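You operate a simulated robot arm through the tools that you are given. There is no shell and no other tool. Be economical: measure what you need, move in short steps, check, and stop when the job is done.

You run a simulated robot arm. Do the job below in one go: nothing can be reset, and whatever is moved stays where it is left.

Task
Scour the soaked milk pan, rinse it and tip it out.
Fine: Use the scourer and lay it back. No crust or suds stay and no water stands in the pan; the water goes into the sink, the pan back to its spot, and the tap ends shut. China and glass break by a fall, a knock or a squeeze: break, drop or topple nothing, trap no finger, spill no more than 8 ml a pour and 20 ml in all. What is to be rubbed or washed off counts as gone when no trace of it is left.

The check looks at the end state, three seconds after you hand in, the way a careful person would. Anything else that was tipped, shoved, dropped, spilled or broken makes it a failure.

Robot
A 6-joint arm with a two-finger parallel gripper, fixed in place. Base frame: the origin is at the foot of the arm, x ahead of it, y to its left, z up; the work surface is at about z = 0.95. Readings come in m, rad, newtons and seconds.
With the tool pointing down near the work surface it reaches from about 0.36 to 0.82 m from the base axis. Its first joint turns from -2.897 to 2.897 rad. Payload 3.91 kg.
The tool frame sits at the grasp point between the pads (the TCP): z along the fingers, y along the line on which they close. The tips reach 0.03 m beyond it. Largest opening 0.11 m; finger width 0.02, thickness 0.01; the body of the gripper, 0.048 by 0.112 m, starts 0.055 m behind the TCP.
Orientation is that of the tool frame in the base frame, as a unit quaternion [w, x, y, z]. With the fingers straight down and closing along the base's y, the tool's x points along the base's -x, its y along +y and its z along -z.

Tools
- The arm moves only by the tool nudge_tool. Its argument "moves" is a list of rows, each a list of 7 numbers: the shift along the tool's x, y, z in m, then the turn, a rotation vector about the tool's x, y, z in rad, then the closure, from 0 (fully open) to 1 (shut). In form: [[dx, dy, dz, rx, ry, rz, jaw], ...]. A call has 1 to 8 rows; each row shifts and turns the commanded pose from where the row before left it, along the tool's axes as they then stand. Each row takes 0.2 s and may step no farther than 0.05 m and 0.15 rad from the row before; otherwise, or with a gripper value out of range, the whole call is refused. Where a pose cannot be reached the arm comes as near as it can. A force on the tool above 40 N (or 10 N above the force at the start of the call, whichever is more), or a blocked arm, ends the call early, and 0.2 s more pass. The fingers move at their own pace (about 0.045 m/s each) and stop on an object; they squeeze with about 25 N. The grip force told is the motor's: it shows also when the fingers shut on nothing. Time passes only in rows, and 0.2 s behind the last, so rows that do not move let the fingers close. The reply holds the time, the measured pose of the TCP, the force on the tool along the base axes, the opening and the grip force, in the units named above and with some noise, with the torque about the TCP (base axes, N m) and any sound that the robot's microphone picked up.
- Cameras (640 x 400 px; columns grow to the right, rows downward): "scene" is fixed at [0.2225, 0.5005, 1.6847]; the picture's right is [-0.91, -0.42, 0.00], its down [-0.36, 0.77, -0.52] and it looks along [0.22, -0.47, -0.85] (base axes); focal length 214 px, centre (320, 200). "wrist" rides on the gripper at [0.077, 0.007, -0.114] in the tool frame; the picture's right is [-0.09, 1.00, 0.00], its down [-0.80, -0.07, -0.59] and it looks along [-0.59, -0.05, 0.80] (tool axes); focal length 270 px, centre (320, 200). There is no depth. A picture from a camera that has moved, and an enlarged one, comes with that camera's place and axes in the base frame and with its lens. The place of the scene camera against the robot may be out by one fixed shift of up to 0.018 m in any direction.
- camera(camera): a new picture of that camera. It takes no simulated time.
- move_column(by): slides the trunk up (or, below 0, down) by that many m; the arm rides with it, the base frame stays. It gives what a move gives, with no picture.
- enlarge(camera, box): a new picture of the part [left, top, right, bottom] of that camera's present view, enlarged. It takes no simulated time.
- close_job(): hands the job in; it is judged then, once.

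Go step by step. Nothing tells you positions but the pictures and the camera data: compare them with the known pose of the tool, close in by small moves and look again before you grip or let go. The budget is 120 turns and 64 pictures, counting those below and the enlarged ones. Unless the task says otherwise, let go and move clear before handing in, and close with one line.

The tools are called after "Request:" as name(argument=value, ...) on one line, values as JSON. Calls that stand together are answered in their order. nudge_tool: Moves the arm, as the interface text tells. Its arguments: {"type":"object","properties":{"moves":{"type":"array"}},"required":["moves"]} The other tools are called the same way: move_column (by) slides the trunk up or down; camera (camera) takes a picture; enlarge (camera, box) takes an enlarged picture of a part of a camera's view; close_job () hands the job in.

At the start:

```text
time_s: 0.0
ee_pos: [0.3995, -0.0813, 1.3698]
tool_rot: [-0.001, 0.0, 1.0, 0.0]
force: [0.2, 0.4, 0.9]
wrist_torque: [-0.04, 0.02, -0.02]
gripper_width: 0.1101
grip_force: 0.0
trunk travel left (down, up): [-0.575, 0.035]
```

scene: 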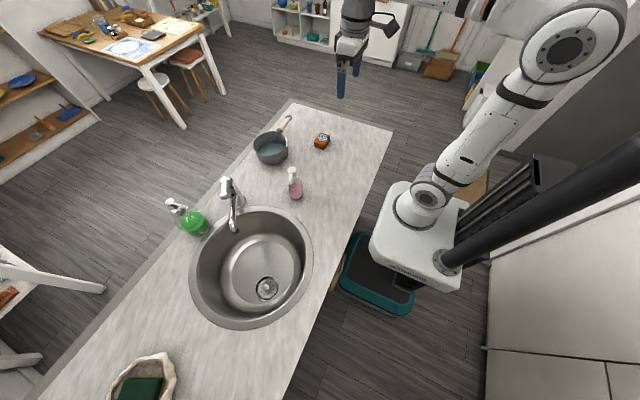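
wrist: 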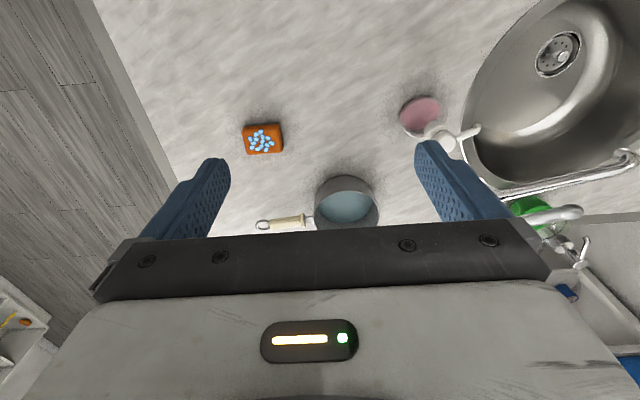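

I see the pan, an orange block, a pink bottle, the tap, the sink and a dish holding something green. I'll look closer to find out what each one is.

Request:
enlarge(camera="scene", box=[230, 100, 350, 210])

Request:
enlarge(camera="scene", box=[90, 330, 210, 400])

Request:
enlarge(camera="scene", box=[150, 160, 320, 340])

```text
3.64 times, centred on (290, 155) of scene
camera zoom: at [0.2225, 0.5005, 1.6847], right [-0.91, -0.42, 0.0], down [-0.36, 0.77, -0.52], along [0.22, -0.47, -0.85], focal length 780 px, centre (429, 364)
```

zoom: 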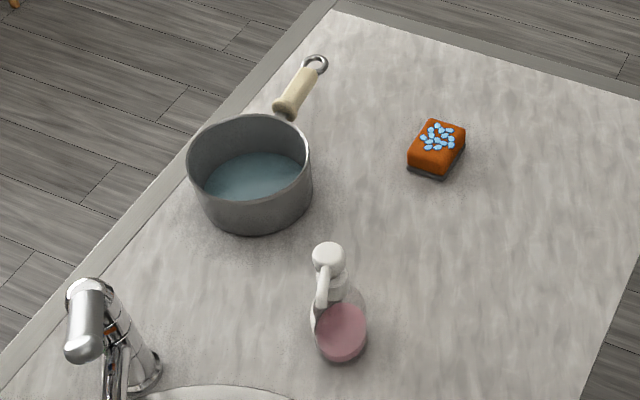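

```text
5.33 times, centred on (150, 365) of scene
camera zoom: at [0.2225, 0.5005, 1.6847], right [-0.91, -0.42, 0.0], down [-0.36, 0.77, -0.52], along [0.22, -0.47, -0.85], focal length 1144 px, centre (1227, -680)
```

zoom: 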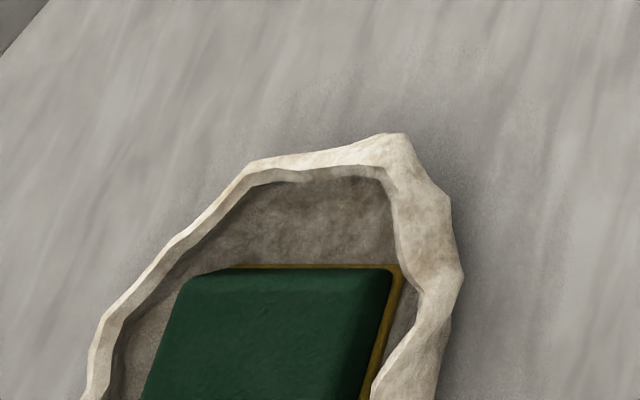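

```text
2.22 times, centred on (235, 250) of scene
camera zoom: at [0.2225, 0.5005, 1.6847], right [-0.91, -0.42, 0.0], down [-0.36, 0.77, -0.52], along [0.22, -0.47, -0.85], focal length 477 px, centre (509, 89)
```

zoom: 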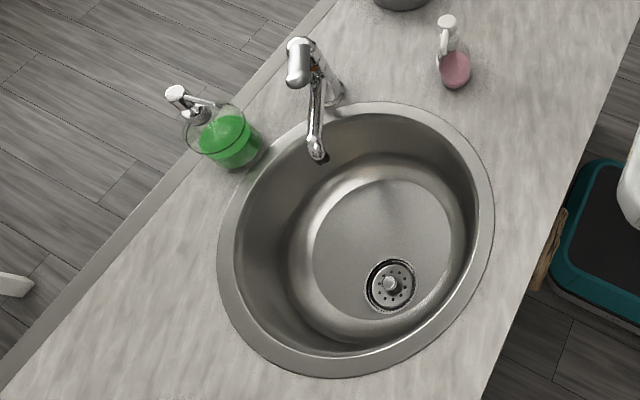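

The orange block with the dark underside could be the scourer, and so could the green one in the dish. I'll look at the orange one from closer.

Request:
nudge_tool(moves=[[-0.01, -0.024, 0.034, 0, 0, 0, 0], [-0.01, -0.024, 0.034, 0, 0, 0, 0], [-0.01, -0.024, 0.034, 0, 0, 0, 0], [-0.01, -0.024, 0.034, 0, 0, 0, 0], [-0.01, -0.024, 0.034, 0, 0, 0, 0]])

Request:
camera(camera="wrist")

```text
time_s: 1.2
ee_pos: [0.4525, -0.2021, 1.1979]
tool_rot: [0.0, -0.001, 1.0, 0.0]
force: [0.4, 0.8, 0.3]
wrist_torque: [0.0, 0.01, -0.01]
gripper_width: 0.1099
grip_force: 0.0
trunk travel left (down, up): [-0.575, 0.035]
```

```text
58 pictures are left
camera wrist: at [0.3748, -0.1955, 1.3115], right [0.09, 1.0, 0.0], down [0.8, -0.07, 0.59], along [0.59, -0.05, -0.8], focal length 270 px, centre (320, 200)
```

wrist: 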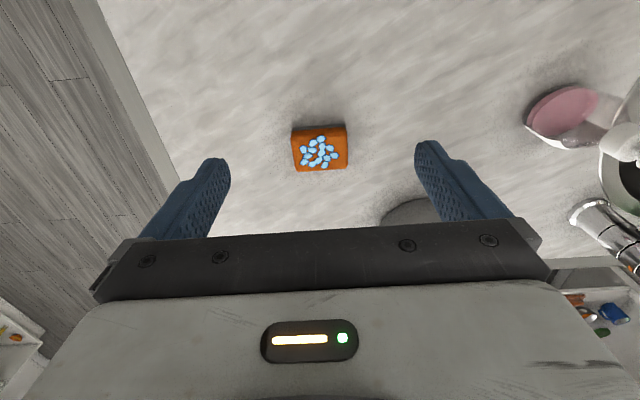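

Request:
enlarge(camera="wrist", box=[270, 100, 370, 190])

Request:
enlarge(camera="scene", box=[305, 125, 340, 155])

```text
4.44 times, centred on (320, 145) of wrist
camera zoom: at [0.3748, -0.1955, 1.3115], right [0.09, 1.0, 0.0], down [0.8, -0.07, 0.59], along [0.59, -0.05, -0.8], focal length 1201 px, centre (320, 444)
```

zoom: 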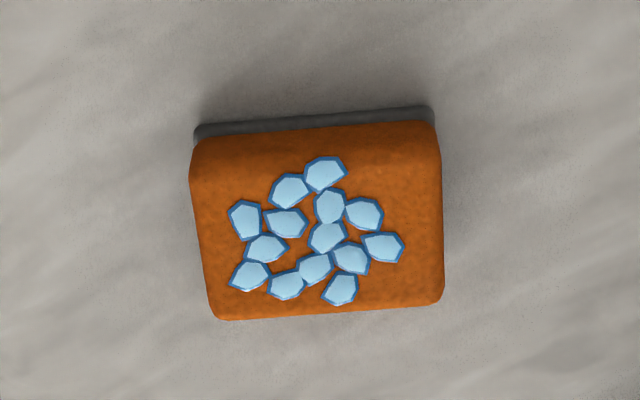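

```text
13.33 times, centred on (322, 140) of scene
camera zoom: at [0.2225, 0.5005, 1.6847], right [-0.91, -0.42, 0.0], down [-0.36, 0.77, -0.52], along [0.22, -0.47, -0.85], focal length 2860 px, centre (287, 1000)
```

zoom: 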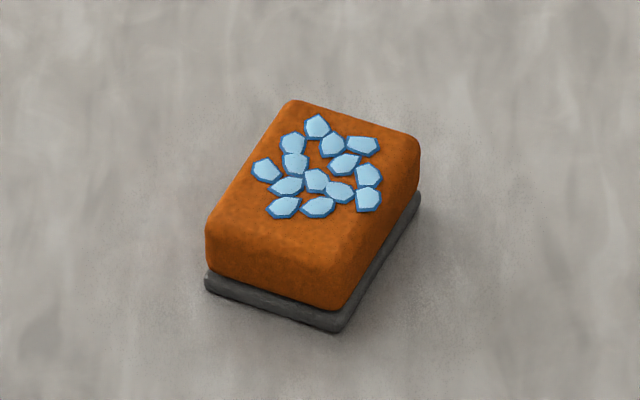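

The orange block is a sponge with a grey scouring pad underneath, and it is in reach, so I take it as the scourer. Next I'll look into the pan from above.

Request:
nudge_tool(moves=[[-0.025, 0.027, -0.017, 0, 0, 0, 0], [-0.025, 0.027, -0.017, 0, 0, 0, 0], [-0.025, 0.027, -0.017, 0, 0, 0, 0], [-0.025, 0.027, -0.017, 0, 0, 0, 0], [-0.025, 0.027, -0.017, 0, 0, 0, 0], [-0.025, 0.027, -0.017, 0, 0, 0, 0]])

Request:
camera(camera="wrist")

```text
time_s: 2.6
ee_pos: [0.6028, -0.0392, 1.3029]
tool_rot: [-0.002, -0.001, 1.0, 0.0]
force: [-0.4, 0.2, -1.2]
wrist_torque: [-0.01, 0.01, 0.0]
gripper_width: 0.1101
grip_force: 0.1
trunk travel left (down, up): [-0.575, 0.035]
```

```text
55 pictures are left
camera wrist: at [0.526, -0.0322, 1.4168], right [0.09, 1.0, 0.0], down [0.8, -0.07, 0.59], along [0.59, -0.05, -0.81], focal length 270 px, centre (320, 200)
```

wrist: 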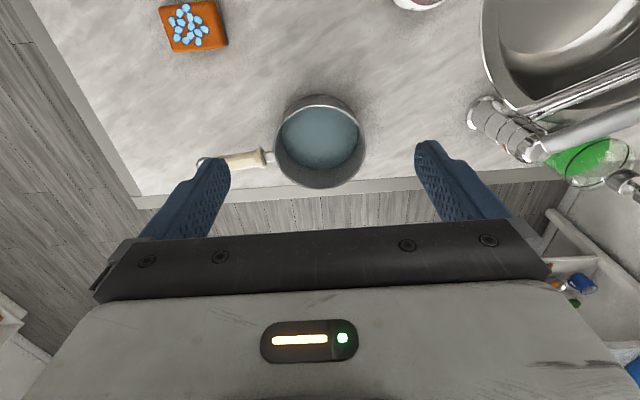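

Request:
enlarge(camera="wrist", box=[190, 80, 380, 200])

Request:
enlarge(camera="wrist", box=[440, 0, 640, 190])

```text
3.33 times, centred on (285, 140) of wrist
camera zoom: at [0.526, -0.0322, 1.4168], right [0.09, 1.0, 0.0], down [0.8, -0.07, 0.59], along [0.59, -0.05, -0.81], focal length 901 px, centre (437, 400)
```

zoom: 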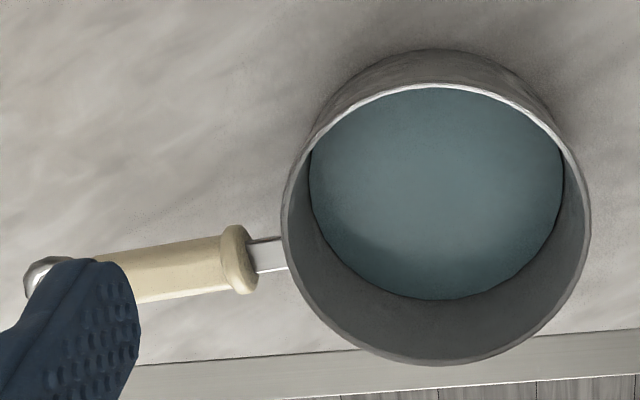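

```text
2.11 times, centred on (540, 95) of wrist
camera zoom: at [0.526, -0.0322, 1.4168], right [0.09, 1.0, 0.0], down [0.8, -0.07, 0.59], along [0.59, -0.05, -0.81], focal length 569 px, centre (-143, 421)
```

zoom: 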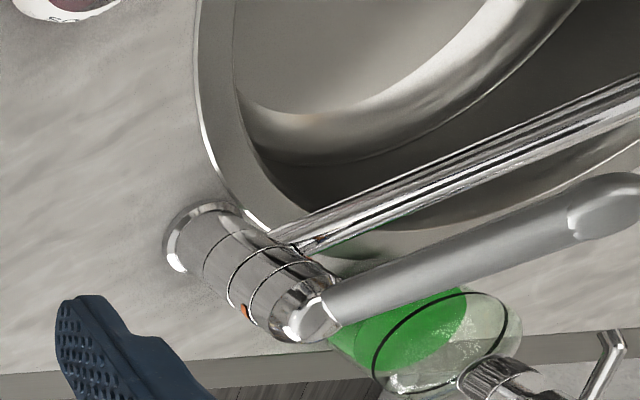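

The pan stands near (0.71, -0.045) with its handle along -y. The soak water is too murky to see through. I'll turn the tool a quarter so the fingers close along x, for the sponge and later the handle.

Request:
nudge_tool(moves=[[0, 0, 0.01, 0, 0, -0.1428, 0], [0, 0, 0.01, 0, 0, -0.1428, 0], [0, 0, 0.01, 0, 0, -0.1428, 0], [0, 0, 0.01, 0, 0, -0.1428, 0], [0, 0, 0.01, 0, 0, -0.1428, 0], [0, 0, 0.01, 0, 0, -0.1428, 0], [0, 0, 0.01, 0, 0, -0.1428, 0], [0, 0, 0.01, 0, 0, -0.1428, 0]])

Request:
nudge_tool(moves=[[0, 0, 0, 0, 0, -0.1428, 0], [0, 0, 0, 0, 0, -0.1428, 0], [0, 0, 0, 0, 0, -0.1428, 0], [0, 0, 0, 0, 0, 0, 0]])

```text
time_s: 4.4
ee_pos: [0.6016, -0.039, 1.2208]
tool_rot: [-0.001, -0.542, 0.841, 0.0]
force: [-0.3, 0.3, -0.1]
wrist_torque: [-0.03, 0.0, -0.02]
gripper_width: 0.1102
grip_force: 0.1
trunk travel left (down, up): [-0.575, 0.035]
```

```text
time_s: 5.4
ee_pos: [0.6013, -0.0383, 1.2224]
tool_rot: [0.0, 0.707, -0.707, 0.0]
force: [0.5, 0.4, -0.1]
wrist_torque: [0.0, 0.02, 0.01]
gripper_width: 0.11
grip_force: 0.0
trunk travel left (down, up): [-0.575, 0.035]
```

Request:
nudge_tool(moves=[[0.034, 0.0128, 0.02, 0, 0, 0, 0], [0.034, 0.0128, 0.02, 0, 0, 0, 0], [0.034, 0.0128, 0.02, 0, 0, 0, 0], [0.034, 0.0128, 0.02, 0, 0, 0, 0], [0.034, 0.0128, 0.02, 0, 0, 0, 0]])

Request:
camera(camera="wrist")

```text
time_s: 6.6
ee_pos: [0.538, -0.2095, 1.1182]
tool_rot: [0.0, -0.707, 0.707, 0.0]
force: [-0.1, 0.6, -0.5]
wrist_torque: [0.04, -0.01, 0.03]
gripper_width: 0.1101
grip_force: 0.1
trunk travel left (down, up): [-0.575, 0.035]
```

```text
52 pictures are left
camera wrist: at [0.5307, -0.2865, 1.2322], right [-1.0, 0.09, 0.0], down [0.07, 0.8, 0.59], along [0.05, 0.59, -0.8], focal length 270 px, centre (320, 200)
```

wrist: 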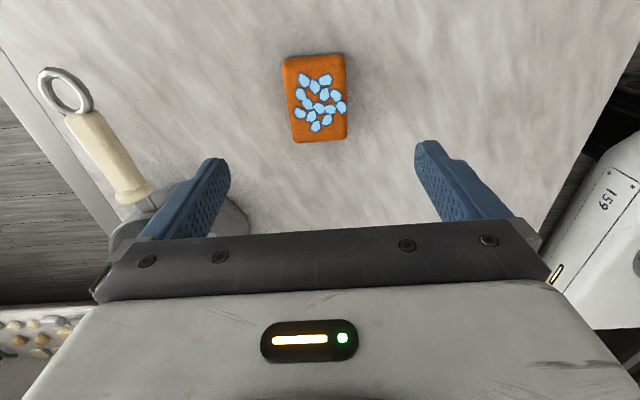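

Request:
nudge_tool(moves=[[0.009, -0.003, 0.03, 0, 0, 0, 0], [0, 0, 0.035, 0, 0, 0, 0], [0, 0, 0.035, 0, 0, 0, 0], [0, 0, 0.028, 0, 0, 0, 0], [0, 0, 0, 0, 0, 0, 0]])

Request:
camera(camera="wrist")

```text
time_s: 7.8
ee_pos: [0.5405, -0.2171, 0.9949]
tool_rot: [0.0, -0.707, 0.707, 0.0]
force: [0.1, -0.9, -0.1]
wrist_torque: [-0.01, -0.02, -0.02]
gripper_width: 0.1099
grip_force: 0.0
trunk travel left (down, up): [-0.575, 0.035]
```

```text
51 pictures are left
camera wrist: at [0.5339, -0.2938, 1.1089], right [-1.0, 0.09, 0.0], down [0.07, 0.8, 0.59], along [0.05, 0.59, -0.8], focal length 270 px, centre (320, 200)
```

wrist: 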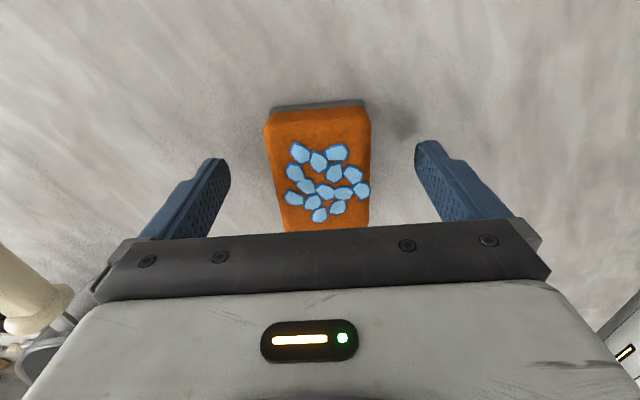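

The sponge sits centred between the fingers. I'll lower the last few millimetres and close on it.

Request:
nudge_tool(moves=[[0.0, 0, 0.005, 0, 0, 0, 0], [0, 0, 0, 0, 0, 0, 1], [0, 0, 0, 0, 0, 0, 1], [0, 0, 0, 0, 0, 0, 1], [0, 0, 0, 0, 0, 0, 1], [0, 0, 0, 0, 0, 0, 1]])

```text
time_s: 9.2
ee_pos: [0.5405, -0.2177, 0.9892]
tool_rot: [0.0, 0.707, -0.707, 0.0]
force: [-0.2, -0.3, -0.1]
wrist_torque: [0.01, -0.01, 0.01]
gripper_width: 0.0539
grip_force: 25.2
trunk travel left (down, up): [-0.575, 0.035]
```

Request:
nudge_tool(moves=[[0, 0, -0.04, 0, 0, 0, 1], [0, 0, -0.04, 0, 0, 0, 1], [0, 0, -0.04, 0, 0, 0, 1], [0, 0, -0.04, 0, 0, 0, 1], [-0.025, -0.042, 0, 0, 0, 0, 1], [0, -0.042, 0, 0, 0, 0, 1], [0, -0.042, 0, 0, 0, 0, 1], [0, -0.042, 0, 0, 0, 0, 1]])

Request:
camera(camera="wrist")

```text
time_s: 11.0
ee_pos: [0.7101, -0.1924, 1.1478]
tool_rot: [-0.001, -0.707, 0.707, 0.001]
force: [0.7, 0.6, -0.7]
wrist_torque: [0.03, 0.01, 0.02]
gripper_width: 0.0
grip_force: 25.0
trunk travel left (down, up): [-0.575, 0.035]
```

```text
50 pictures are left
camera wrist: at [0.7046, -0.2687, 1.2613], right [-1.0, 0.09, 0.0], down [0.07, 0.8, 0.59], along [0.05, 0.59, -0.8], focal length 270 px, centre (320, 200)
```

wrist: 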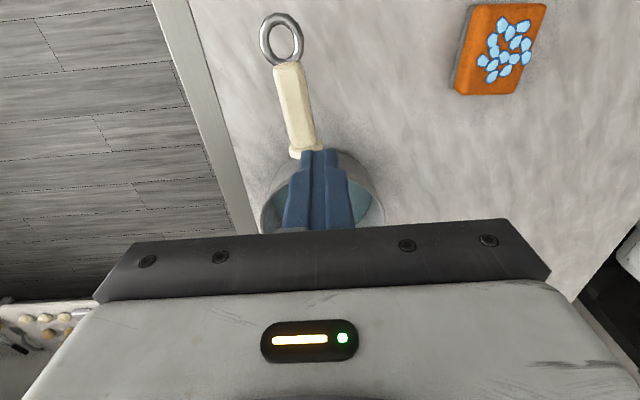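

The sponge slipped out at the lift. It still lies at its place, turned a little, so I'll go back and look at it again.

Request:
nudge_tool(moves=[[0.0, 0.042, 0, 0, 0, 0, 0], [0, 0.042, 0, 0, 0, 0, 0], [0, 0.042, 0, 0, 0, 0, 0], [0.025, 0.042, 0, 0, 0, 0, 0], [0, 0, 0.03, 0, 0, 0, 0], [0, 0, 0.03, 0, 0, 0, 0], [0, 0, 0.0, 0, 0, 0, 0]])

Request:
camera(camera="wrist")

Request:
enlarge(camera="scene", box=[240, 90, 370, 180])

```text
time_s: 12.6
ee_pos: [0.5419, -0.2173, 1.0881]
tool_rot: [-0.001, -0.707, 0.707, 0.0]
force: [-0.1, 0.1, 0.0]
wrist_torque: [0.01, -0.02, 0.0]
gripper_width: 0.1099
grip_force: 0.0
trunk travel left (down, up): [-0.575, 0.035]
```

```text
49 pictures are left
camera wrist: at [0.5341, -0.2938, 1.2033], right [-1.0, 0.09, 0.0], down [0.07, 0.8, 0.59], along [0.05, 0.59, -0.8], focal length 270 px, centre (320, 200)
```

wrist: 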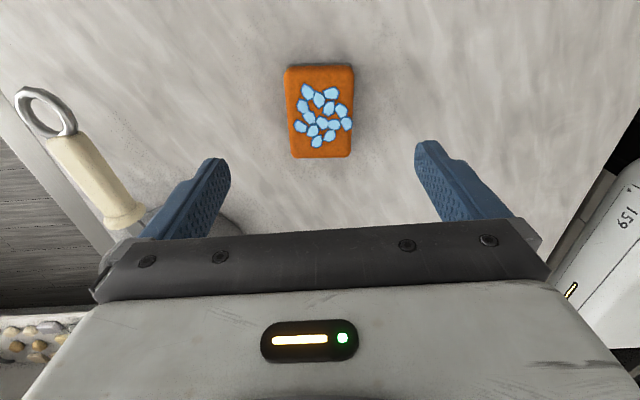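

```text
4.44 times, centred on (305, 135) of scene
camera zoom: at [0.2225, 0.5005, 1.6847], right [-0.91, -0.42, 0.0], down [-0.36, 0.77, -0.52], along [0.22, -0.47, -0.85], focal length 953 px, centre (387, 489)
```

zoom: 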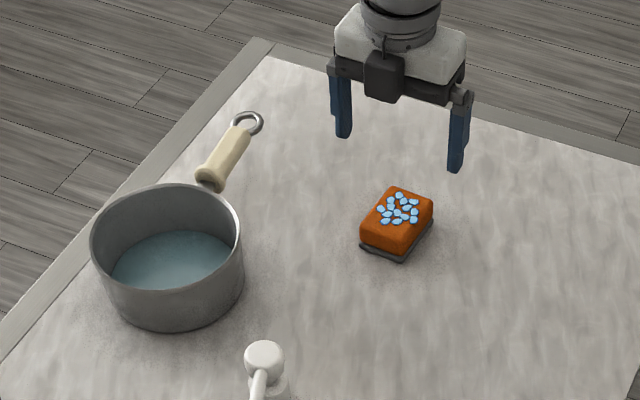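

Request:
nudge_tool(moves=[[0, 0, 0.035, 0, 0, 0, 0], [0, 0, 0.035, 0, 0, 0, 0], [0, 0, 0.026, 0, 0, 0, 0], [0, 0, 0.01, 0, 0, 0, 0], [0, 0, 0, 0, 0, 0, 0]])

Request:
nudge_tool(moves=[[0, 0, 0, 0, 0, 0, 1], [0, 0, 0, 0, 0, 0, 1], [0, 0, 0, 0, 0, 0, 1], [0, 0, 0, 0, 0, 0, 1], [0, 0, 0, 0, 0, 0, 1], [0, 0, 0, 0, 0, 0, 1], [0, 0, -0.004, 0, 0, 0, 1], [0, 0, -0.004, 0, 0, 0, 1]])

Request:
camera(camera="wrist")

```text
time_s: 13.8
ee_pos: [0.5402, -0.2201, 0.9828]
tool_rot: [0.0, 0.707, -0.707, 0.0]
force: [0.1, 0.4, -0.3]
wrist_torque: [-0.02, -0.03, 0.0]
gripper_width: 0.11
grip_force: 0.0
trunk travel left (down, up): [-0.575, 0.035]
```

```text
time_s: 15.6
ee_pos: [0.5404, -0.2194, 0.9899]
tool_rot: [0.0, 0.708, -0.707, 0.001]
force: [0.3, 0.3, 0.4]
wrist_torque: [-0.01, -0.02, 0.01]
gripper_width: 0.0557
grip_force: 24.8
trunk travel left (down, up): [-0.575, 0.035]
```

```text
47 pictures are left
camera wrist: at [0.5338, -0.2951, 1.1057], right [-1.0, 0.09, 0.0], down [0.07, 0.8, 0.59], along [0.05, 0.59, -0.8], focal length 270 px, centre (320, 200)
```

wrist: 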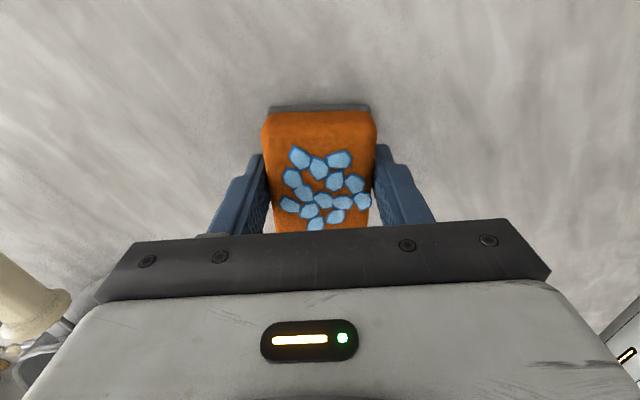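

Request:
nudge_tool(moves=[[0, 0, -0.008, 0, 0, 0, 1], [0, 0, -0.01, 0, 0, 0, 1], [0, 0, -0.012, 0, 0, 0, 1], [0, 0, -0.014, 0, 0, 0, 1]])

Request:
camera(camera="wrist")

```text
time_s: 16.6
ee_pos: [0.54, -0.2177, 1.0356]
tool_rot: [0.0, -0.706, 0.708, 0.0]
force: [-0.8, -0.1, -1.2]
wrist_torque: [-0.03, 0.0, 0.02]
gripper_width: 0.0556
grip_force: 25.4
trunk travel left (down, up): [-0.575, 0.035]
```

```text
46 pictures are left
camera wrist: at [0.5331, -0.2956, 1.1501], right [-1.0, 0.09, 0.0], down [0.07, 0.8, 0.59], along [0.05, 0.59, -0.8], focal length 270 px, centre (320, 200)
```

wrist: 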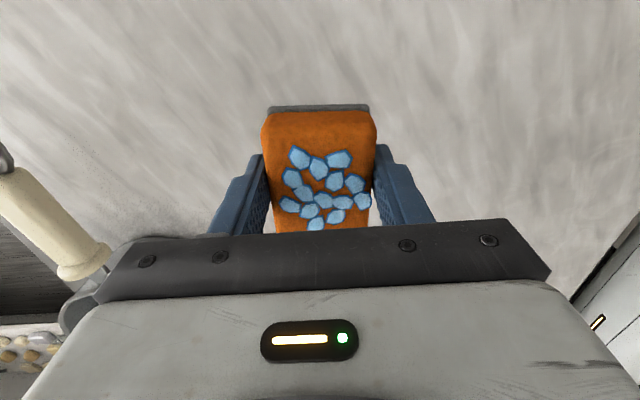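

The sponge holds this time. I'll lift it gently and carry it over the pan.

Request:
nudge_tool(moves=[[0, 0, -0.015, 0, 0, 0, 1], [0, 0, -0.02, 0, 0, 0, 1], [0, 0, -0.02, 0, 0, 0, 1], [0, -0.01, -0.02, 0, 0, 0, 1], [-0.005, -0.02, -0.01, 0, 0, 0, 1], [-0.015, -0.025, 0, 0, 0, 0, 1], [-0.02, -0.025, 0, 0, 0, 0, 1], [-0.02, -0.022, 0, 0, 0, 0, 1]])

Request:
nudge_tool(moves=[[-0.022, -0.022, 0, 0, 0, 0, 1], [-0.022, -0.022, 0, 0, 0, 0, 1], [-0.022, -0.017, 0, 0, 0, 0, 1], [-0.022, -0.005, 0, 0, 0, 0, 1], [-0.015, 0, 0, 0, 0, 0, 1], [-0.007, 0, 0, 0, 0, 0, 1]])

Request:
camera(camera="wrist")

Request:
enlarge(camera="scene", box=[220, 80, 340, 180])

```text
time_s: 18.4
ee_pos: [0.6422, -0.156, 1.1203]
tool_rot: [-0.001, -0.707, 0.707, -0.001]
force: [-0.2, 0.4, -0.7]
wrist_torque: [0.0, 0.02, -0.01]
gripper_width: 0.0553
grip_force: 25.3
trunk travel left (down, up): [-0.575, 0.035]
```

```text
time_s: 19.8
ee_pos: [0.708, -0.0479, 1.1199]
tool_rot: [0.0, -0.706, 0.708, 0.0]
force: [-0.3, 0.9, -0.6]
wrist_torque: [0.02, -0.01, -0.02]
gripper_width: 0.0553
grip_force: 24.7
trunk travel left (down, up): [-0.575, 0.035]
```

```text
45 pictures are left
camera wrist: at [0.7002, -0.1241, 1.2347], right [-1.0, 0.09, 0.0], down [0.07, 0.8, 0.59], along [0.05, 0.59, -0.8], focal length 270 px, centre (320, 200)
```

wrist: 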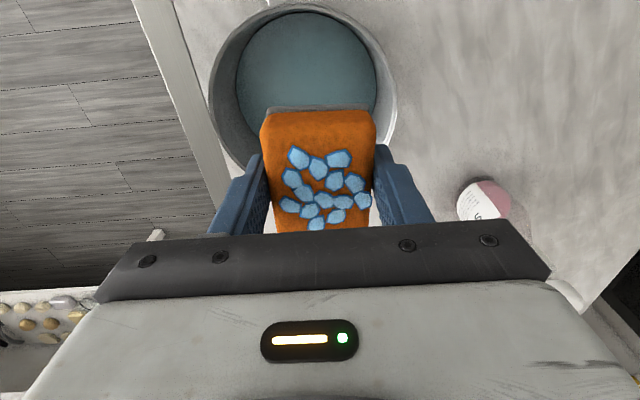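

```text
4.00 times, centred on (280, 130) of scene
camera zoom: at [0.2225, 0.5005, 1.6847], right [-0.91, -0.42, 0.0], down [-0.36, 0.77, -0.52], along [0.22, -0.47, -0.85], focal length 858 px, centre (480, 480)
```

zoom: 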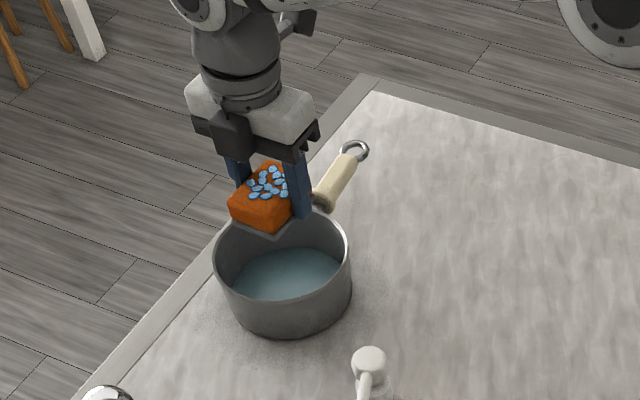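

The pan's centre looks closer to (0.713, -0.051). I'll shift there and lower the sponge gently into the pan.

Request:
nudge_tool(moves=[[0.003, -0.005, 0.02, 0, 0, 0, 1], [0, 0, 0.025, 0, 0, 0, 1], [0, 0, 0.025, 0, 0, 0, 1], [0, 0, 0.025, 0, 0, 0, 1], [0, 0, 0.02, 0, 0, 0, 1], [0, 0, 0.005, 0, 0, 0, 1], [0, 0, 0.004, 0, 0, 0, 1]])

```text
time_s: 21.4
ee_pos: [0.7129, -0.0526, 0.9966]
tool_rot: [0.0, -0.707, 0.708, 0.0]
force: [-0.9, -0.7, -0.5]
wrist_torque: [0.0, 0.03, -0.01]
gripper_width: 0.0554
grip_force: 25.1
trunk travel left (down, up): [-0.575, 0.035]
```

Request:
nudge_tool(moves=[[0, 0, 0.003, 0, 0, 0, 1], [0, 0, 0.003, 0, 0, 0, 1], [0, 0, 0.002, 0, 0, 0, 1]])

Request:
camera(camera="wrist")

```text
time_s: 22.2
ee_pos: [0.7137, -0.0518, 0.988]
tool_rot: [0.0, -0.707, 0.707, -0.001]
force: [-0.2, 0.2, 2.9]
wrist_torque: [-0.06, 0.02, 0.01]
gripper_width: 0.0552
grip_force: 25.1
trunk travel left (down, up): [-0.575, 0.035]
```

```text
43 pictures are left
camera wrist: at [0.7061, -0.1286, 1.1033], right [-1.0, 0.09, 0.0], down [0.07, 0.8, 0.59], along [0.05, 0.59, -0.8], focal length 270 px, centre (320, 200)
```

wrist: 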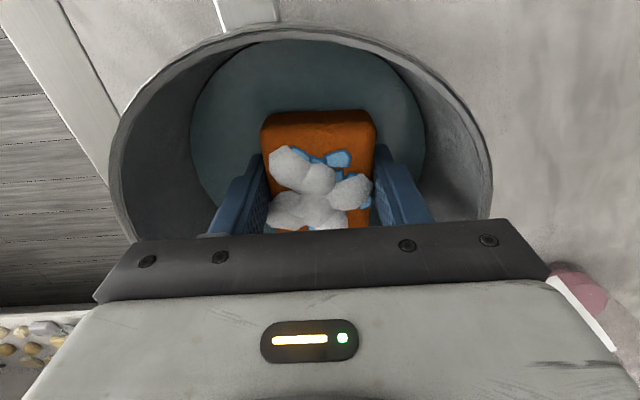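

Contact with the pan floor came at about z 0.988, and suds have started to show. I'll centre the sponge in the pan and make short scouring strokes.

Request:
nudge_tool(moves=[[0.004, -0.004, 0.001, 0, 0, 0, 1], [0.01, 0, 0, 0, 0, 0, 1], [-0.01, 0.01, 0, 0, 0, 0, 1], [-0.01, -0.01, 0, 0, 0, 0, 1], [0.01, -0.01, 0, 0, 0, 0, 1], [0.005, 0.01, 0, 0, 0, 0, 1], [-0.005, 0, 0, 0, 0, 0, 1]])

Request:
camera(camera="wrist")

```text
time_s: 23.8
ee_pos: [0.7177, -0.0559, 0.9887]
tool_rot: [0.002, -0.707, 0.707, -0.001]
force: [0.1, -5.0, 11.0]
wrist_torque: [-0.13, 0.1, -0.03]
gripper_width: 0.0547
grip_force: 24.6
trunk travel left (down, up): [-0.575, 0.035]
```

```text
42 pictures are left
camera wrist: at [0.7105, -0.1333, 1.1031], right [-1.0, 0.09, 0.0], down [0.07, 0.8, 0.59], along [0.05, 0.59, -0.8], focal length 270 px, centre (320, 200)
```

wrist: 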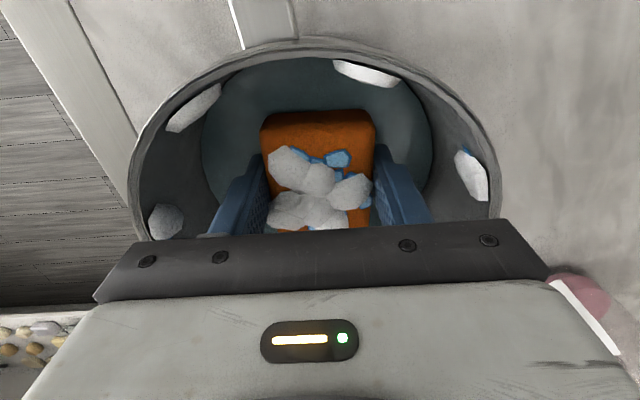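

Suds now show on the walls, so the scouring is taking effect, and the sponge is centred. I'll go around the floor with turning strokes.

Request:
nudge_tool(moves=[[0.01, 0, -0.0006, 0, 0, 0, 1], [0, 0.0015, 0, 0, 0, 0.15, 1], [0, 0.0015, 0, 0, 0, 0.15, 1], [0, 0.0015, 0, 0, 0, 0.15, 1], [0, 0.0015, 0, 0, 0, 0.15, 1], [0, 0.0015, 0, 0, 0, 0.15, 1], [0, 0.0015, 0, 0, 0, 0.15, 1]])

Request:
nudge_tool(moves=[[0, 0.0015, 0, 0, 0, 0.15, 1], [0, 0.0015, 0, 0, 0, 0.15, 1], [0, 0.0015, 0, 0, 0, 0.15, 1], [0, 0.0015, 0, 0, 0, 0.15, 1], [-0.01, 0, 0, 0, 0, 0, 1], [0, 0.01, 0, 0, 0, 0, 1], [-0.005, -0.01, 0, 0, 0, 0, 1], [-0.005, 0, 0, 0, 0, 0, 1]])

Request:
nudge_tool(moves=[[0, 0.0015, 0, 0, 0, -0.15, 1], [0, 0.0015, 0, 0, 0, -0.15, 1], [0, 0.0015, 0, 0, 0, -0.15, 1], [0, 0.0015, 0, 0, 0, -0.15, 1], [0, 0.0015, 0, 0, 0, -0.15, 1], [0, 0.0015, 0, 0, 0, -0.15, 1], [0, 0.0015, 0, 0, 0, -0.15, 1]])

```text
time_s: 25.4
ee_pos: [0.7092, -0.0622, 0.9891]
tool_rot: [0.001, -0.329, 0.944, -0.001]
force: [1.0, -2.2, 12.4]
wrist_torque: [-0.09, 0.02, 0.18]
gripper_width: 0.0544
grip_force: 25.0
trunk travel left (down, up): [-0.575, 0.035]
```

```text
time_s: 27.2
ee_pos: [0.7237, -0.057, 0.9876]
tool_rot: [0.0, -0.036, 0.999, 0.0]
force: [-9.2, 0.8, 17.2]
wrist_torque: [0.01, 0.11, -0.02]
gripper_width: 0.0547
grip_force: 24.7
trunk travel left (down, up): [-0.575, 0.035]
```

```text
time_s: 28.8
ee_pos: [0.7194, -0.0461, 0.9883]
tool_rot: [0.001, -0.533, 0.846, 0.0]
force: [1.2, -0.2, 12.3]
wrist_torque: [0.09, 0.03, -0.28]
gripper_width: 0.0545
grip_force: 25.3
trunk travel left (down, up): [-0.575, 0.035]
```

Request:
nudge_tool(moves=[[0, 0.0015, -0.001, 0, 0, -0.15, 1], [0, 0.0015, 0, 0, 0, -0.15, 1], [0, 0.0015, 0, 0, 0, -0.15, 1], [0.01, 0, 0, 0, 0, 0, 1]])

Request:
camera(camera="wrist")

Request:
enlarge(camera="scene", box=[220, 90, 340, 190])

```text
time_s: 29.8
ee_pos: [0.7168, -0.0545, 0.9882]
tool_rot: [0.0, 0.708, -0.707, 0.0]
force: [0.1, -0.4, 2.0]
wrist_torque: [0.01, -0.04, 0.01]
gripper_width: 0.0544
grip_force: 25.1
trunk travel left (down, up): [-0.575, 0.035]
```

```text
41 pictures are left
camera wrist: at [0.7106, -0.1315, 1.1028], right [-1.0, 0.09, 0.0], down [0.07, 0.8, 0.59], along [0.05, 0.59, -0.8], focal length 270 px, centre (320, 200)
```

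wrist: 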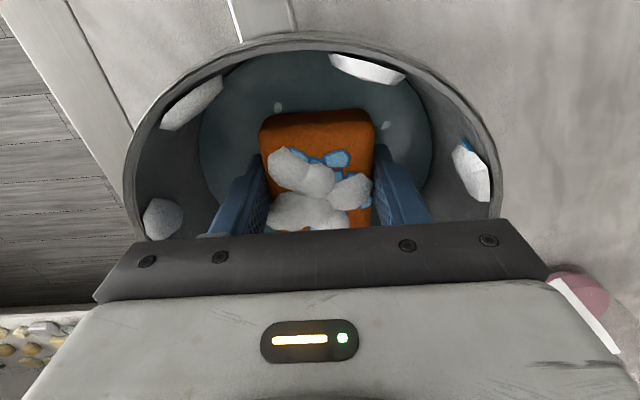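

```text
4.00 times, centred on (280, 140) of scene
camera zoom: at [0.2225, 0.5005, 1.6847], right [-0.91, -0.42, 0.0], down [-0.36, 0.77, -0.52], along [0.22, -0.47, -0.85], focal length 858 px, centre (480, 440)
```

zoom: 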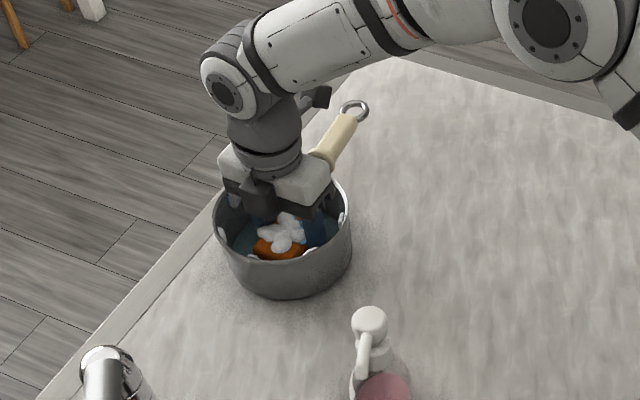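

Request:
nudge_tool(moves=[[0.011, 0, 0.0006, 0, 0, 0, 1], [0, -0.0017, 0, 0, 0, -0.15, 1], [0, -0.0017, 0, 0, 0, -0.15, 1], [0, -0.0017, 0, 0, 0, -0.15, 1], [0, -0.0017, 0, 0, 0, -0.15, 1], [-0.011, 0, 0, 0, 0, 0, 1], [-0.011, 0, 0, 0, 0, 0, 1]])

Request:
nudge_tool(moves=[[0, -0.0017, 0, 0, 0, 0.15, 1], [0, -0.0017, 0, 0, 0, 0.15, 1], [0, -0.0017, 0, 0, 0, 0.15, 1], [0, -0.0017, 0, 0, 0, 0.15, 1], [0.011, 0.01, 0, 0, 0, 0, 1], [0, -0.02, 0, 0, 0, 0, 1], [0, 0.01, 0, 0, 0, 0, 1]])

Request:
camera(camera="wrist")

```text
time_s: 31.4
ee_pos: [0.7121, -0.047, 0.9871]
tool_rot: [-0.001, 0.885, -0.466, 0.0]
force: [1.0, -2.0, 7.6]
wrist_torque: [-0.07, 0.15, 0.12]
gripper_width: 0.0545
grip_force: 25.0
trunk travel left (down, up): [-0.575, 0.035]
```

```text
time_s: 33.0
ee_pos: [0.7172, -0.0561, 0.9881]
tool_rot: [0.0, 0.707, -0.707, 0.0]
force: [-2.5, 0.0, 6.2]
wrist_torque: [-0.02, 0.01, -0.02]
gripper_width: 0.0543
grip_force: 24.8
trunk travel left (down, up): [-0.575, 0.035]
```

```text
39 pictures are left
camera wrist: at [0.7102, -0.1327, 1.1027], right [-1.0, 0.09, 0.0], down [0.07, 0.8, 0.59], along [0.05, 0.59, -0.8], focal length 270 px, centre (320, 200)
```

wrist: 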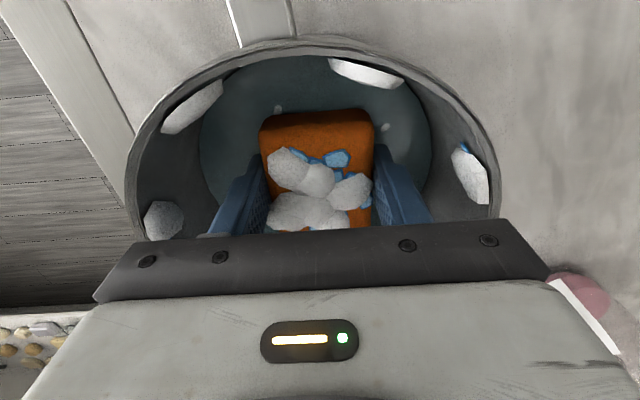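

The floor has been covered. I'll lift the sponge out and look into the pan before laying it back.

Request:
nudge_tool(moves=[[0, 0, -0.01, 0, 0, 0, 1], [0, 0, -0.02, 0, 0, 0, 1], [0, 0, -0.025, 0, 0, 0, 1], [0, 0, -0.025, 0, 0, 0, 1], [0, 0, -0.025, 0, 0, 0, 1], [0, 0, -0.025, 0, 0, 0, 1], [0, 0, -0.02, 0, 0, 0, 1], [0, 0, 0, 0, 0, 0, 1]])

Request:
camera(camera="wrist")

```text
time_s: 34.8
ee_pos: [0.7179, -0.0548, 1.1408]
tool_rot: [0.0, -0.707, 0.707, 0.0]
force: [-0.4, -0.4, -0.1]
wrist_torque: [-0.02, -0.01, -0.01]
gripper_width: 0.0543
grip_force: 25.2
trunk travel left (down, up): [-0.575, 0.035]
```

```text
38 pictures are left
camera wrist: at [0.7111, -0.1307, 1.254], right [-1.0, 0.09, 0.0], down [0.07, 0.8, 0.59], along [0.05, 0.59, -0.8], focal length 270 px, centre (320, 200)
```

wrist: 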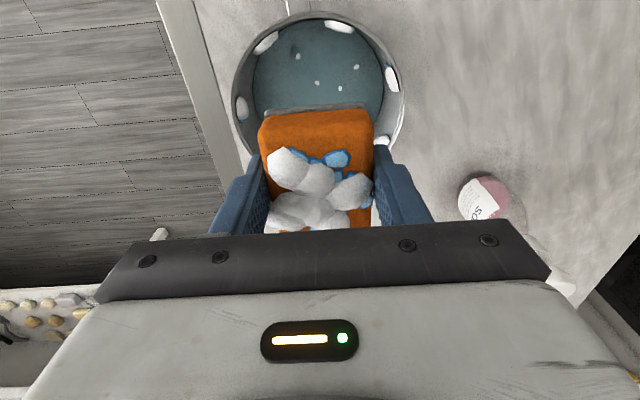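

Request:
nudge_tool(moves=[[0.012, 0.013, 0, 0, 0, 0, 1], [0.02, 0.022, 0, 0, 0, 0, 1], [0.024, 0.026, 0, 0, 0, 0, 1], [0.025, 0.027, 0, 0, 0, 0, 1], [0.025, 0.027, 0, 0, 0, 0, 1], [0.025, 0.027, 0, 0, 0, 0, 1], [0.02, 0.022, 0, 0, 0, 0, 1], [0.012, 0.013, 0, 0, 0, 0, 1]])

Request:
nudge_tool(moves=[[0, 0, 0.02, 0, 0, 0, 1], [0, 0, 0.03, 0, 0, 0, 1], [0, 0, 0.03, 0, 0, 0, 1], [0, 0, 0.03, 0, 0, 0, 1], [0, 0, 0.03, 0, 0, 0, 1], [0, 0, 0.012, 0, 0, 0, 1], [0, 0, 0.003, 0, 0, 0, 1]])

```text
time_s: 36.6
ee_pos: [0.5401, -0.2192, 1.1377]
tool_rot: [0.0, -0.707, 0.708, 0.0]
force: [-0.2, 0.2, -0.1]
wrist_torque: [0.0, -0.02, -0.01]
gripper_width: 0.0547
grip_force: 24.9
trunk travel left (down, up): [-0.575, 0.035]
```

```text
time_s: 38.2
ee_pos: [0.5388, -0.218, 0.9836]
tool_rot: [-0.001, 0.708, -0.707, 0.001]
force: [-0.3, -1.1, 5.9]
wrist_torque: [0.29, 0.15, 0.03]
gripper_width: 0.0544
grip_force: 24.9
trunk travel left (down, up): [-0.575, 0.035]
```

The sponge is on the counter at its place. I'll let go, rise straight up and check it.

Request:
nudge_tool(moves=[[0, 0, -0.001, 0, 0, 0, 0.6], [0, 0, 0, 0, 0, 0, 0.3], [0, 0, 0, 0, 0, 0, 0], [0, 0, 0, 0, 0, 0, 0], [0, 0, 0, 0, 0, 0, 0], [0, 0, -0.03, 0, 0, 0, 0], [0, 0, -0.045, 0, 0, 0, 0], [0, 0, -0.045, 0, 0, 0, 0]])

Request:
camera(camera="wrist")

Request:
enlarge(camera="scene", box=[230, 90, 350, 180])

```text
time_s: 40.0
ee_pos: [0.5407, -0.218, 1.1049]
tool_rot: [0.0, -0.707, 0.707, -0.001]
force: [-0.2, 0.7, 0.3]
wrist_torque: [0.01, 0.02, 0.03]
gripper_width: 0.1098
grip_force: 0.0
trunk travel left (down, up): [-0.575, 0.035]
```

```text
37 pictures are left
camera wrist: at [0.5341, -0.2945, 1.2188], right [-1.0, 0.09, 0.0], down [0.07, 0.8, 0.59], along [0.05, 0.59, -0.8], focal length 270 px, centre (320, 200)
```

wrist: 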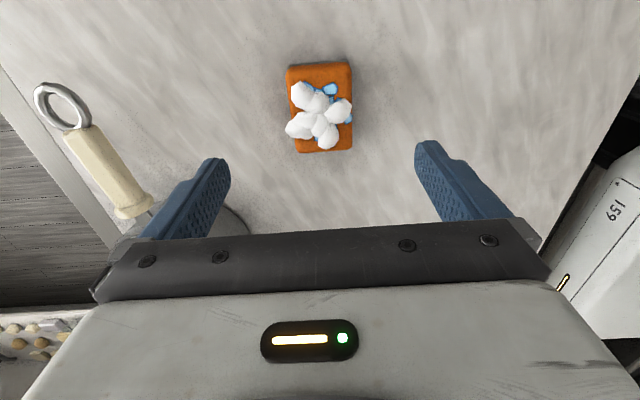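

```text
4.44 times, centred on (290, 135) of scene
camera zoom: at [0.2225, 0.5005, 1.6847], right [-0.91, -0.42, 0.0], down [-0.36, 0.77, -0.52], along [0.22, -0.47, -0.85], focal length 953 px, centre (453, 489)
```

zoom: 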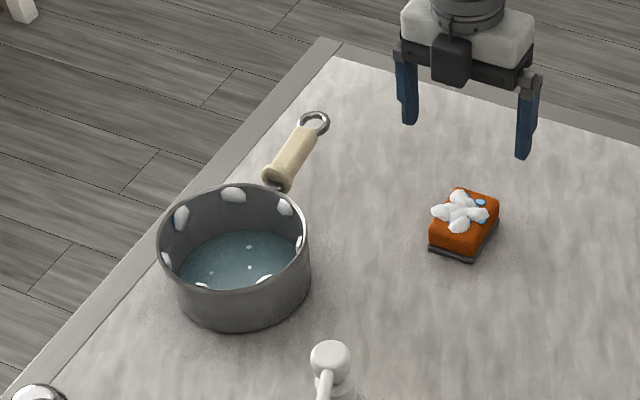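

The sponge is back in place. Next I'll move above the pan handle and line up near its bowl end.

Request:
nudge_tool(moves=[[-0.0106, -0.0362, -0.006, 0, 0, 0, 0], [-0.0106, -0.0362, -0.006, 0, 0, 0, 0], [-0.0106, -0.0362, -0.006, 0, 0, 0, 0], [-0.0106, -0.0362, -0.006, 0, 0, 0, 0], [-0.0106, -0.0362, -0.006, 0, 0, 0, 0], [0, 0, 0, 0, 0, 0, 0]])

Request:
camera(camera="wrist")

```text
time_s: 41.4
ee_pos: [0.721, -0.1645, 1.135]
tool_rot: [0.0, 0.707, -0.707, 0.001]
force: [-0.5, 0.2, -0.3]
wrist_torque: [0.0, -0.04, -0.02]
gripper_width: 0.11
grip_force: 0.1
trunk travel left (down, up): [-0.575, 0.035]
```

```text
35 pictures are left
camera wrist: at [0.7143, -0.2406, 1.2495], right [-1.0, 0.09, 0.0], down [0.07, 0.8, 0.59], along [0.05, 0.59, -0.8], focal length 270 px, centre (320, 200)
```

wrist: 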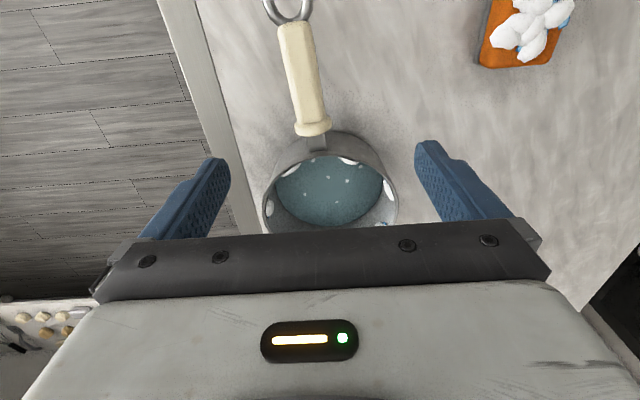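

Request:
nudge_tool(moves=[[0.0035, -0.0085, 0.02, 0, 0, -0.076, 0], [0, 0, 0.03, 0, 0, 0, 0], [0, 0, 0.03, 0, 0, 0, 0], [0, 0, 0.02, 0, 0, 0, 0], [0, 0, 0.0, 0, 0, 0, 0]])

Request:
camera(camera="wrist")

Request:
enlarge(camera="scene", box=[230, 80, 350, 180])

```text
time_s: 42.6
ee_pos: [0.7289, -0.1671, 1.0323]
tool_rot: [0.0, 0.734, -0.679, 0.0]
force: [0.8, -0.4, 0.6]
wrist_torque: [0.02, 0.02, -0.02]
gripper_width: 0.1097
grip_force: 0.0
trunk travel left (down, up): [-0.575, 0.035]
```

```text
34 pictures are left
camera wrist: at [0.7289, -0.2451, 1.1465], right [-1.0, 0.01, 0.0], down [0.01, 0.8, 0.59], along [0.01, 0.59, -0.8], focal length 270 px, centre (320, 200)
```

wrist: 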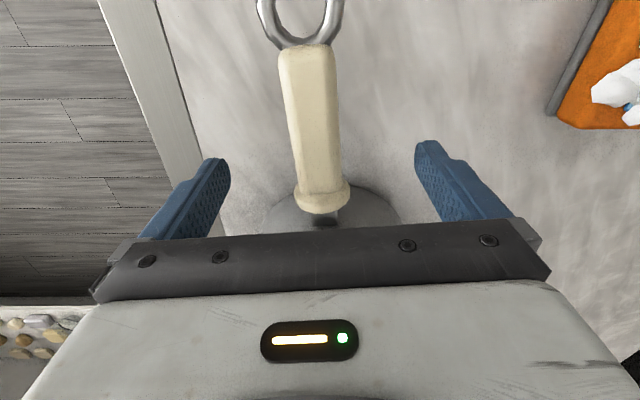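

```text
4.00 times, centred on (290, 130) of scene
camera zoom: at [0.2225, 0.5005, 1.6847], right [-0.91, -0.42, 0.0], down [-0.36, 0.77, -0.52], along [0.22, -0.47, -0.85], focal length 858 px, centre (440, 480)
```

zoom: 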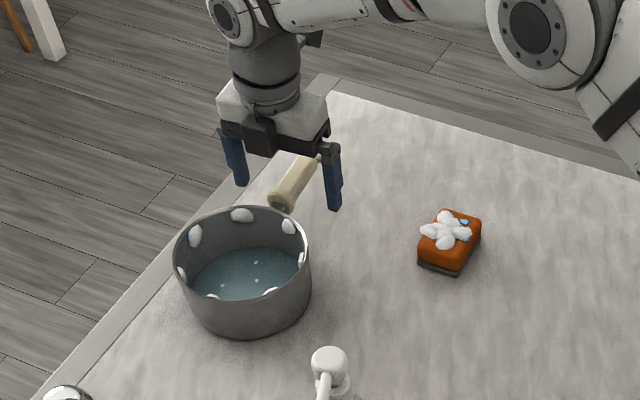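

Request:
nudge_tool(moves=[[0.002, 0, 0.012, 0, 0, -0.03, 0], [0, 0, 0, 0, 0, 0, 1], [0, 0, 0, 0, 0, 0, 1], [0, 0, 0, 0, 0, 0, 1], [0, 0, 0, 0, 0, 0, 1], [0, 0, 0, 0, 0, 0, 1], [0, 0, 0, 0, 0, 0, 1], [0, 0, 0, 0, 0, 0, 1]])

Request:
camera(camera="wrist")

```text
time_s: 44.4
ee_pos: [0.7308, -0.1695, 1.0209]
tool_rot: [0.0, 0.744, -0.668, 0.0]
force: [2.8, 1.0, 1.5]
wrist_torque: [0.21, -0.07, -0.26]
gripper_width: 0.0259
grip_force: 24.5
trunk travel left (down, up): [-0.575, 0.035]
```

```text
32 pictures are left
camera wrist: at [0.7322, -0.247, 1.1349], right [-1.0, -0.02, 0.0], down [-0.01, 0.8, 0.59], along [-0.01, 0.59, -0.8], focal length 270 px, centre (320, 200)
```

wrist: 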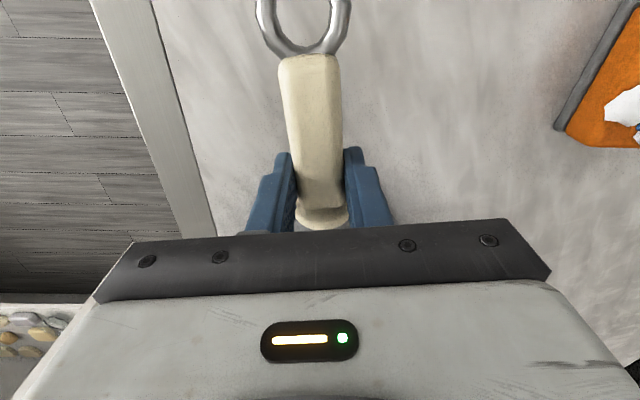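

The handle is gripped close to its collar. I'll lift a little and check for sag.

Request:
nudge_tool(moves=[[0, 0, -0.003, 0, 0, 0, 1], [0, 0, -0.005, 0, 0, 0, 1], [0, 0, -0.008, 0, 0, 0, 1], [0, 0, -0.008, 0, 0, 0, 1], [0, 0, 0, 0, 0, 0, 1]])

Request:
enlarge(camera="scene", box=[230, 80, 350, 180])

```text
time_s: 45.6
ee_pos: [0.7306, -0.1714, 1.044]
tool_rot: [0.0, 0.744, -0.668, -0.001]
force: [-0.9, -0.4, -5.7]
wrist_torque: [-0.52, -0.01, 0.02]
gripper_width: 0.0259
grip_force: 24.7
trunk travel left (down, up): [-0.575, 0.035]
```

```text
4.00 times, centred on (290, 130) of scene
camera zoom: at [0.2225, 0.5005, 1.6847], right [-0.91, -0.42, 0.0], down [-0.36, 0.77, -0.52], along [0.22, -0.47, -0.85], focal length 858 px, centre (440, 480)
```

zoom: 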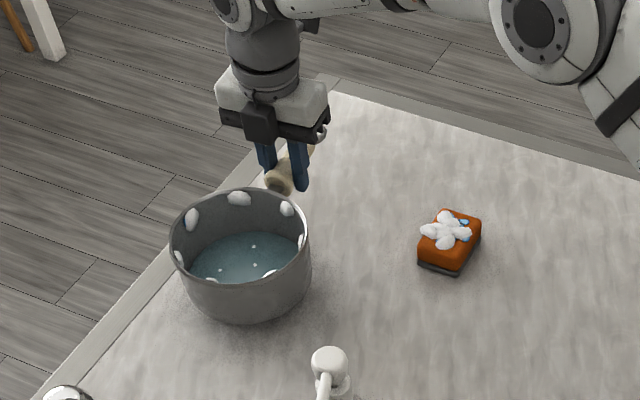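

Request:
nudge_tool(moves=[[0, 0, -0.012, 0, 0, 0, 1], [0, 0, -0.016, 0, 0, 0, 1], [0, 0, -0.018, 0, 0, 0, 1], [0, 0, -0.018, 0, 0, 0, 1], [0, 0, -0.01, 0, 0, 0, 1], [0, 0, 0, 0, 0, 0, 1]])

Request:
enlarge(camera="scene", box=[180, 80, 360, 220])

```text
time_s: 47.0
ee_pos: [0.7306, -0.1702, 1.1194]
tool_rot: [0.0, 0.744, -0.669, -0.001]
force: [0.6, -0.5, -6.1]
wrist_torque: [-0.51, -0.02, 0.0]
gripper_width: 0.0258
grip_force: 25.2
trunk travel left (down, up): [-0.575, 0.035]
```

```text
2.86 times, centred on (270, 150) of scene
camera zoom: at [0.2225, 0.5005, 1.6847], right [-0.91, -0.42, 0.0], down [-0.36, 0.77, -0.52], along [0.22, -0.47, -0.85], focal length 613 px, centre (463, 343)
```

zoom: 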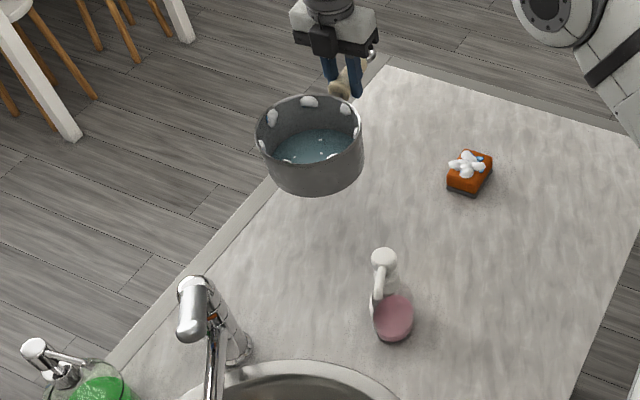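

The pan hangs level and steady. I'll raise it above the bottle and the tap and carry it gently towards the sink.

Request:
nudge_tool(moves=[[0, 0, -0.012, 0, 0, 0, 1], [0, 0, -0.02, 0, 0, 0, 1], [0, 0, -0.025, 0, 0, 0, 1], [0, 0, -0.025, 0, 0, 0, 1], [0, 0, -0.025, 0, 0, 0, 1], [0, 0, -0.02, 0, 0, 0, 1], [-0.005, 0.003, -0.015, 0, 0, 0, 1], [-0.013, 0.007, -0.005, 0, 0, 0, 1]])

Request:
nudge_tool(moves=[[-0.022, 0.0114, 0, 0, 0, 0, 1], [-0.0266, 0.0137, 0, 0, 0, 0, 1], [-0.0266, 0.0137, 0, 0, 0, 0, 1], [-0.0266, 0.0137, 0, 0, 0, 0, 1], [-0.0266, 0.0137, 0, 0, 0, 0, 1], [-0.0266, 0.0137, 0, 0, 0, 0, 1], [-0.0266, 0.0137, 0, 0, 0, 0, 1], [-0.0266, 0.0137, 0, 0, 0, 0, 1]])

Request:
nudge_tool(moves=[[-0.0266, 0.0137, 0, 0, 0, 0, 1], [-0.0266, 0.0137, 0, 0, 0, 0, 1], [-0.0266, 0.0137, 0, 0, 0, 0, 1], [-0.0266, 0.0137, 0, 0, 0, 0, 1], [-0.0266, 0.0137, 0, 0, 0, 0, 1], [-0.0266, 0.0137, 0, 0, 0, 0, 1], [-0.0266, 0.0137, 0, 0, 0, 0, 1], [-0.02, 0.011, 0, 0, 0, 0, 1]])

Request:
camera(camera="scene")

```text
time_s: 48.8
ee_pos: [0.7199, -0.1545, 1.2679]
tool_rot: [0.0, 0.744, -0.668, 0.0]
force: [-0.2, -0.5, -6.1]
wrist_torque: [-0.56, -0.05, 0.0]
gripper_width: 0.0258
grip_force: 24.9
trunk travel left (down, up): [-0.575, 0.035]
```

```text
time_s: 50.6
ee_pos: [0.588, 0.0434, 1.2671]
tool_rot: [0.0, 0.744, -0.669, 0.0]
force: [0.2, 0.1, -5.8]
wrist_torque: [-0.53, -0.07, -0.01]
gripper_width: 0.0261
grip_force: 25.4
trunk travel left (down, up): [-0.575, 0.035]
```

```text
time_s: 52.4
ee_pos: [0.4614, 0.2369, 1.2653]
tool_rot: [0.0, 0.744, -0.668, 0.0]
force: [-0.7, 0.7, -5.9]
wrist_torque: [-0.51, -0.06, 0.02]
gripper_width: 0.0258
grip_force: 24.9
trunk travel left (down, up): [-0.575, 0.035]
```

```text
29 pictures are left
```

scene: 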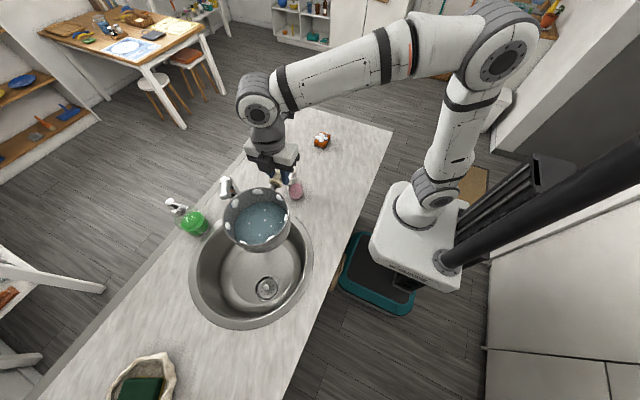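

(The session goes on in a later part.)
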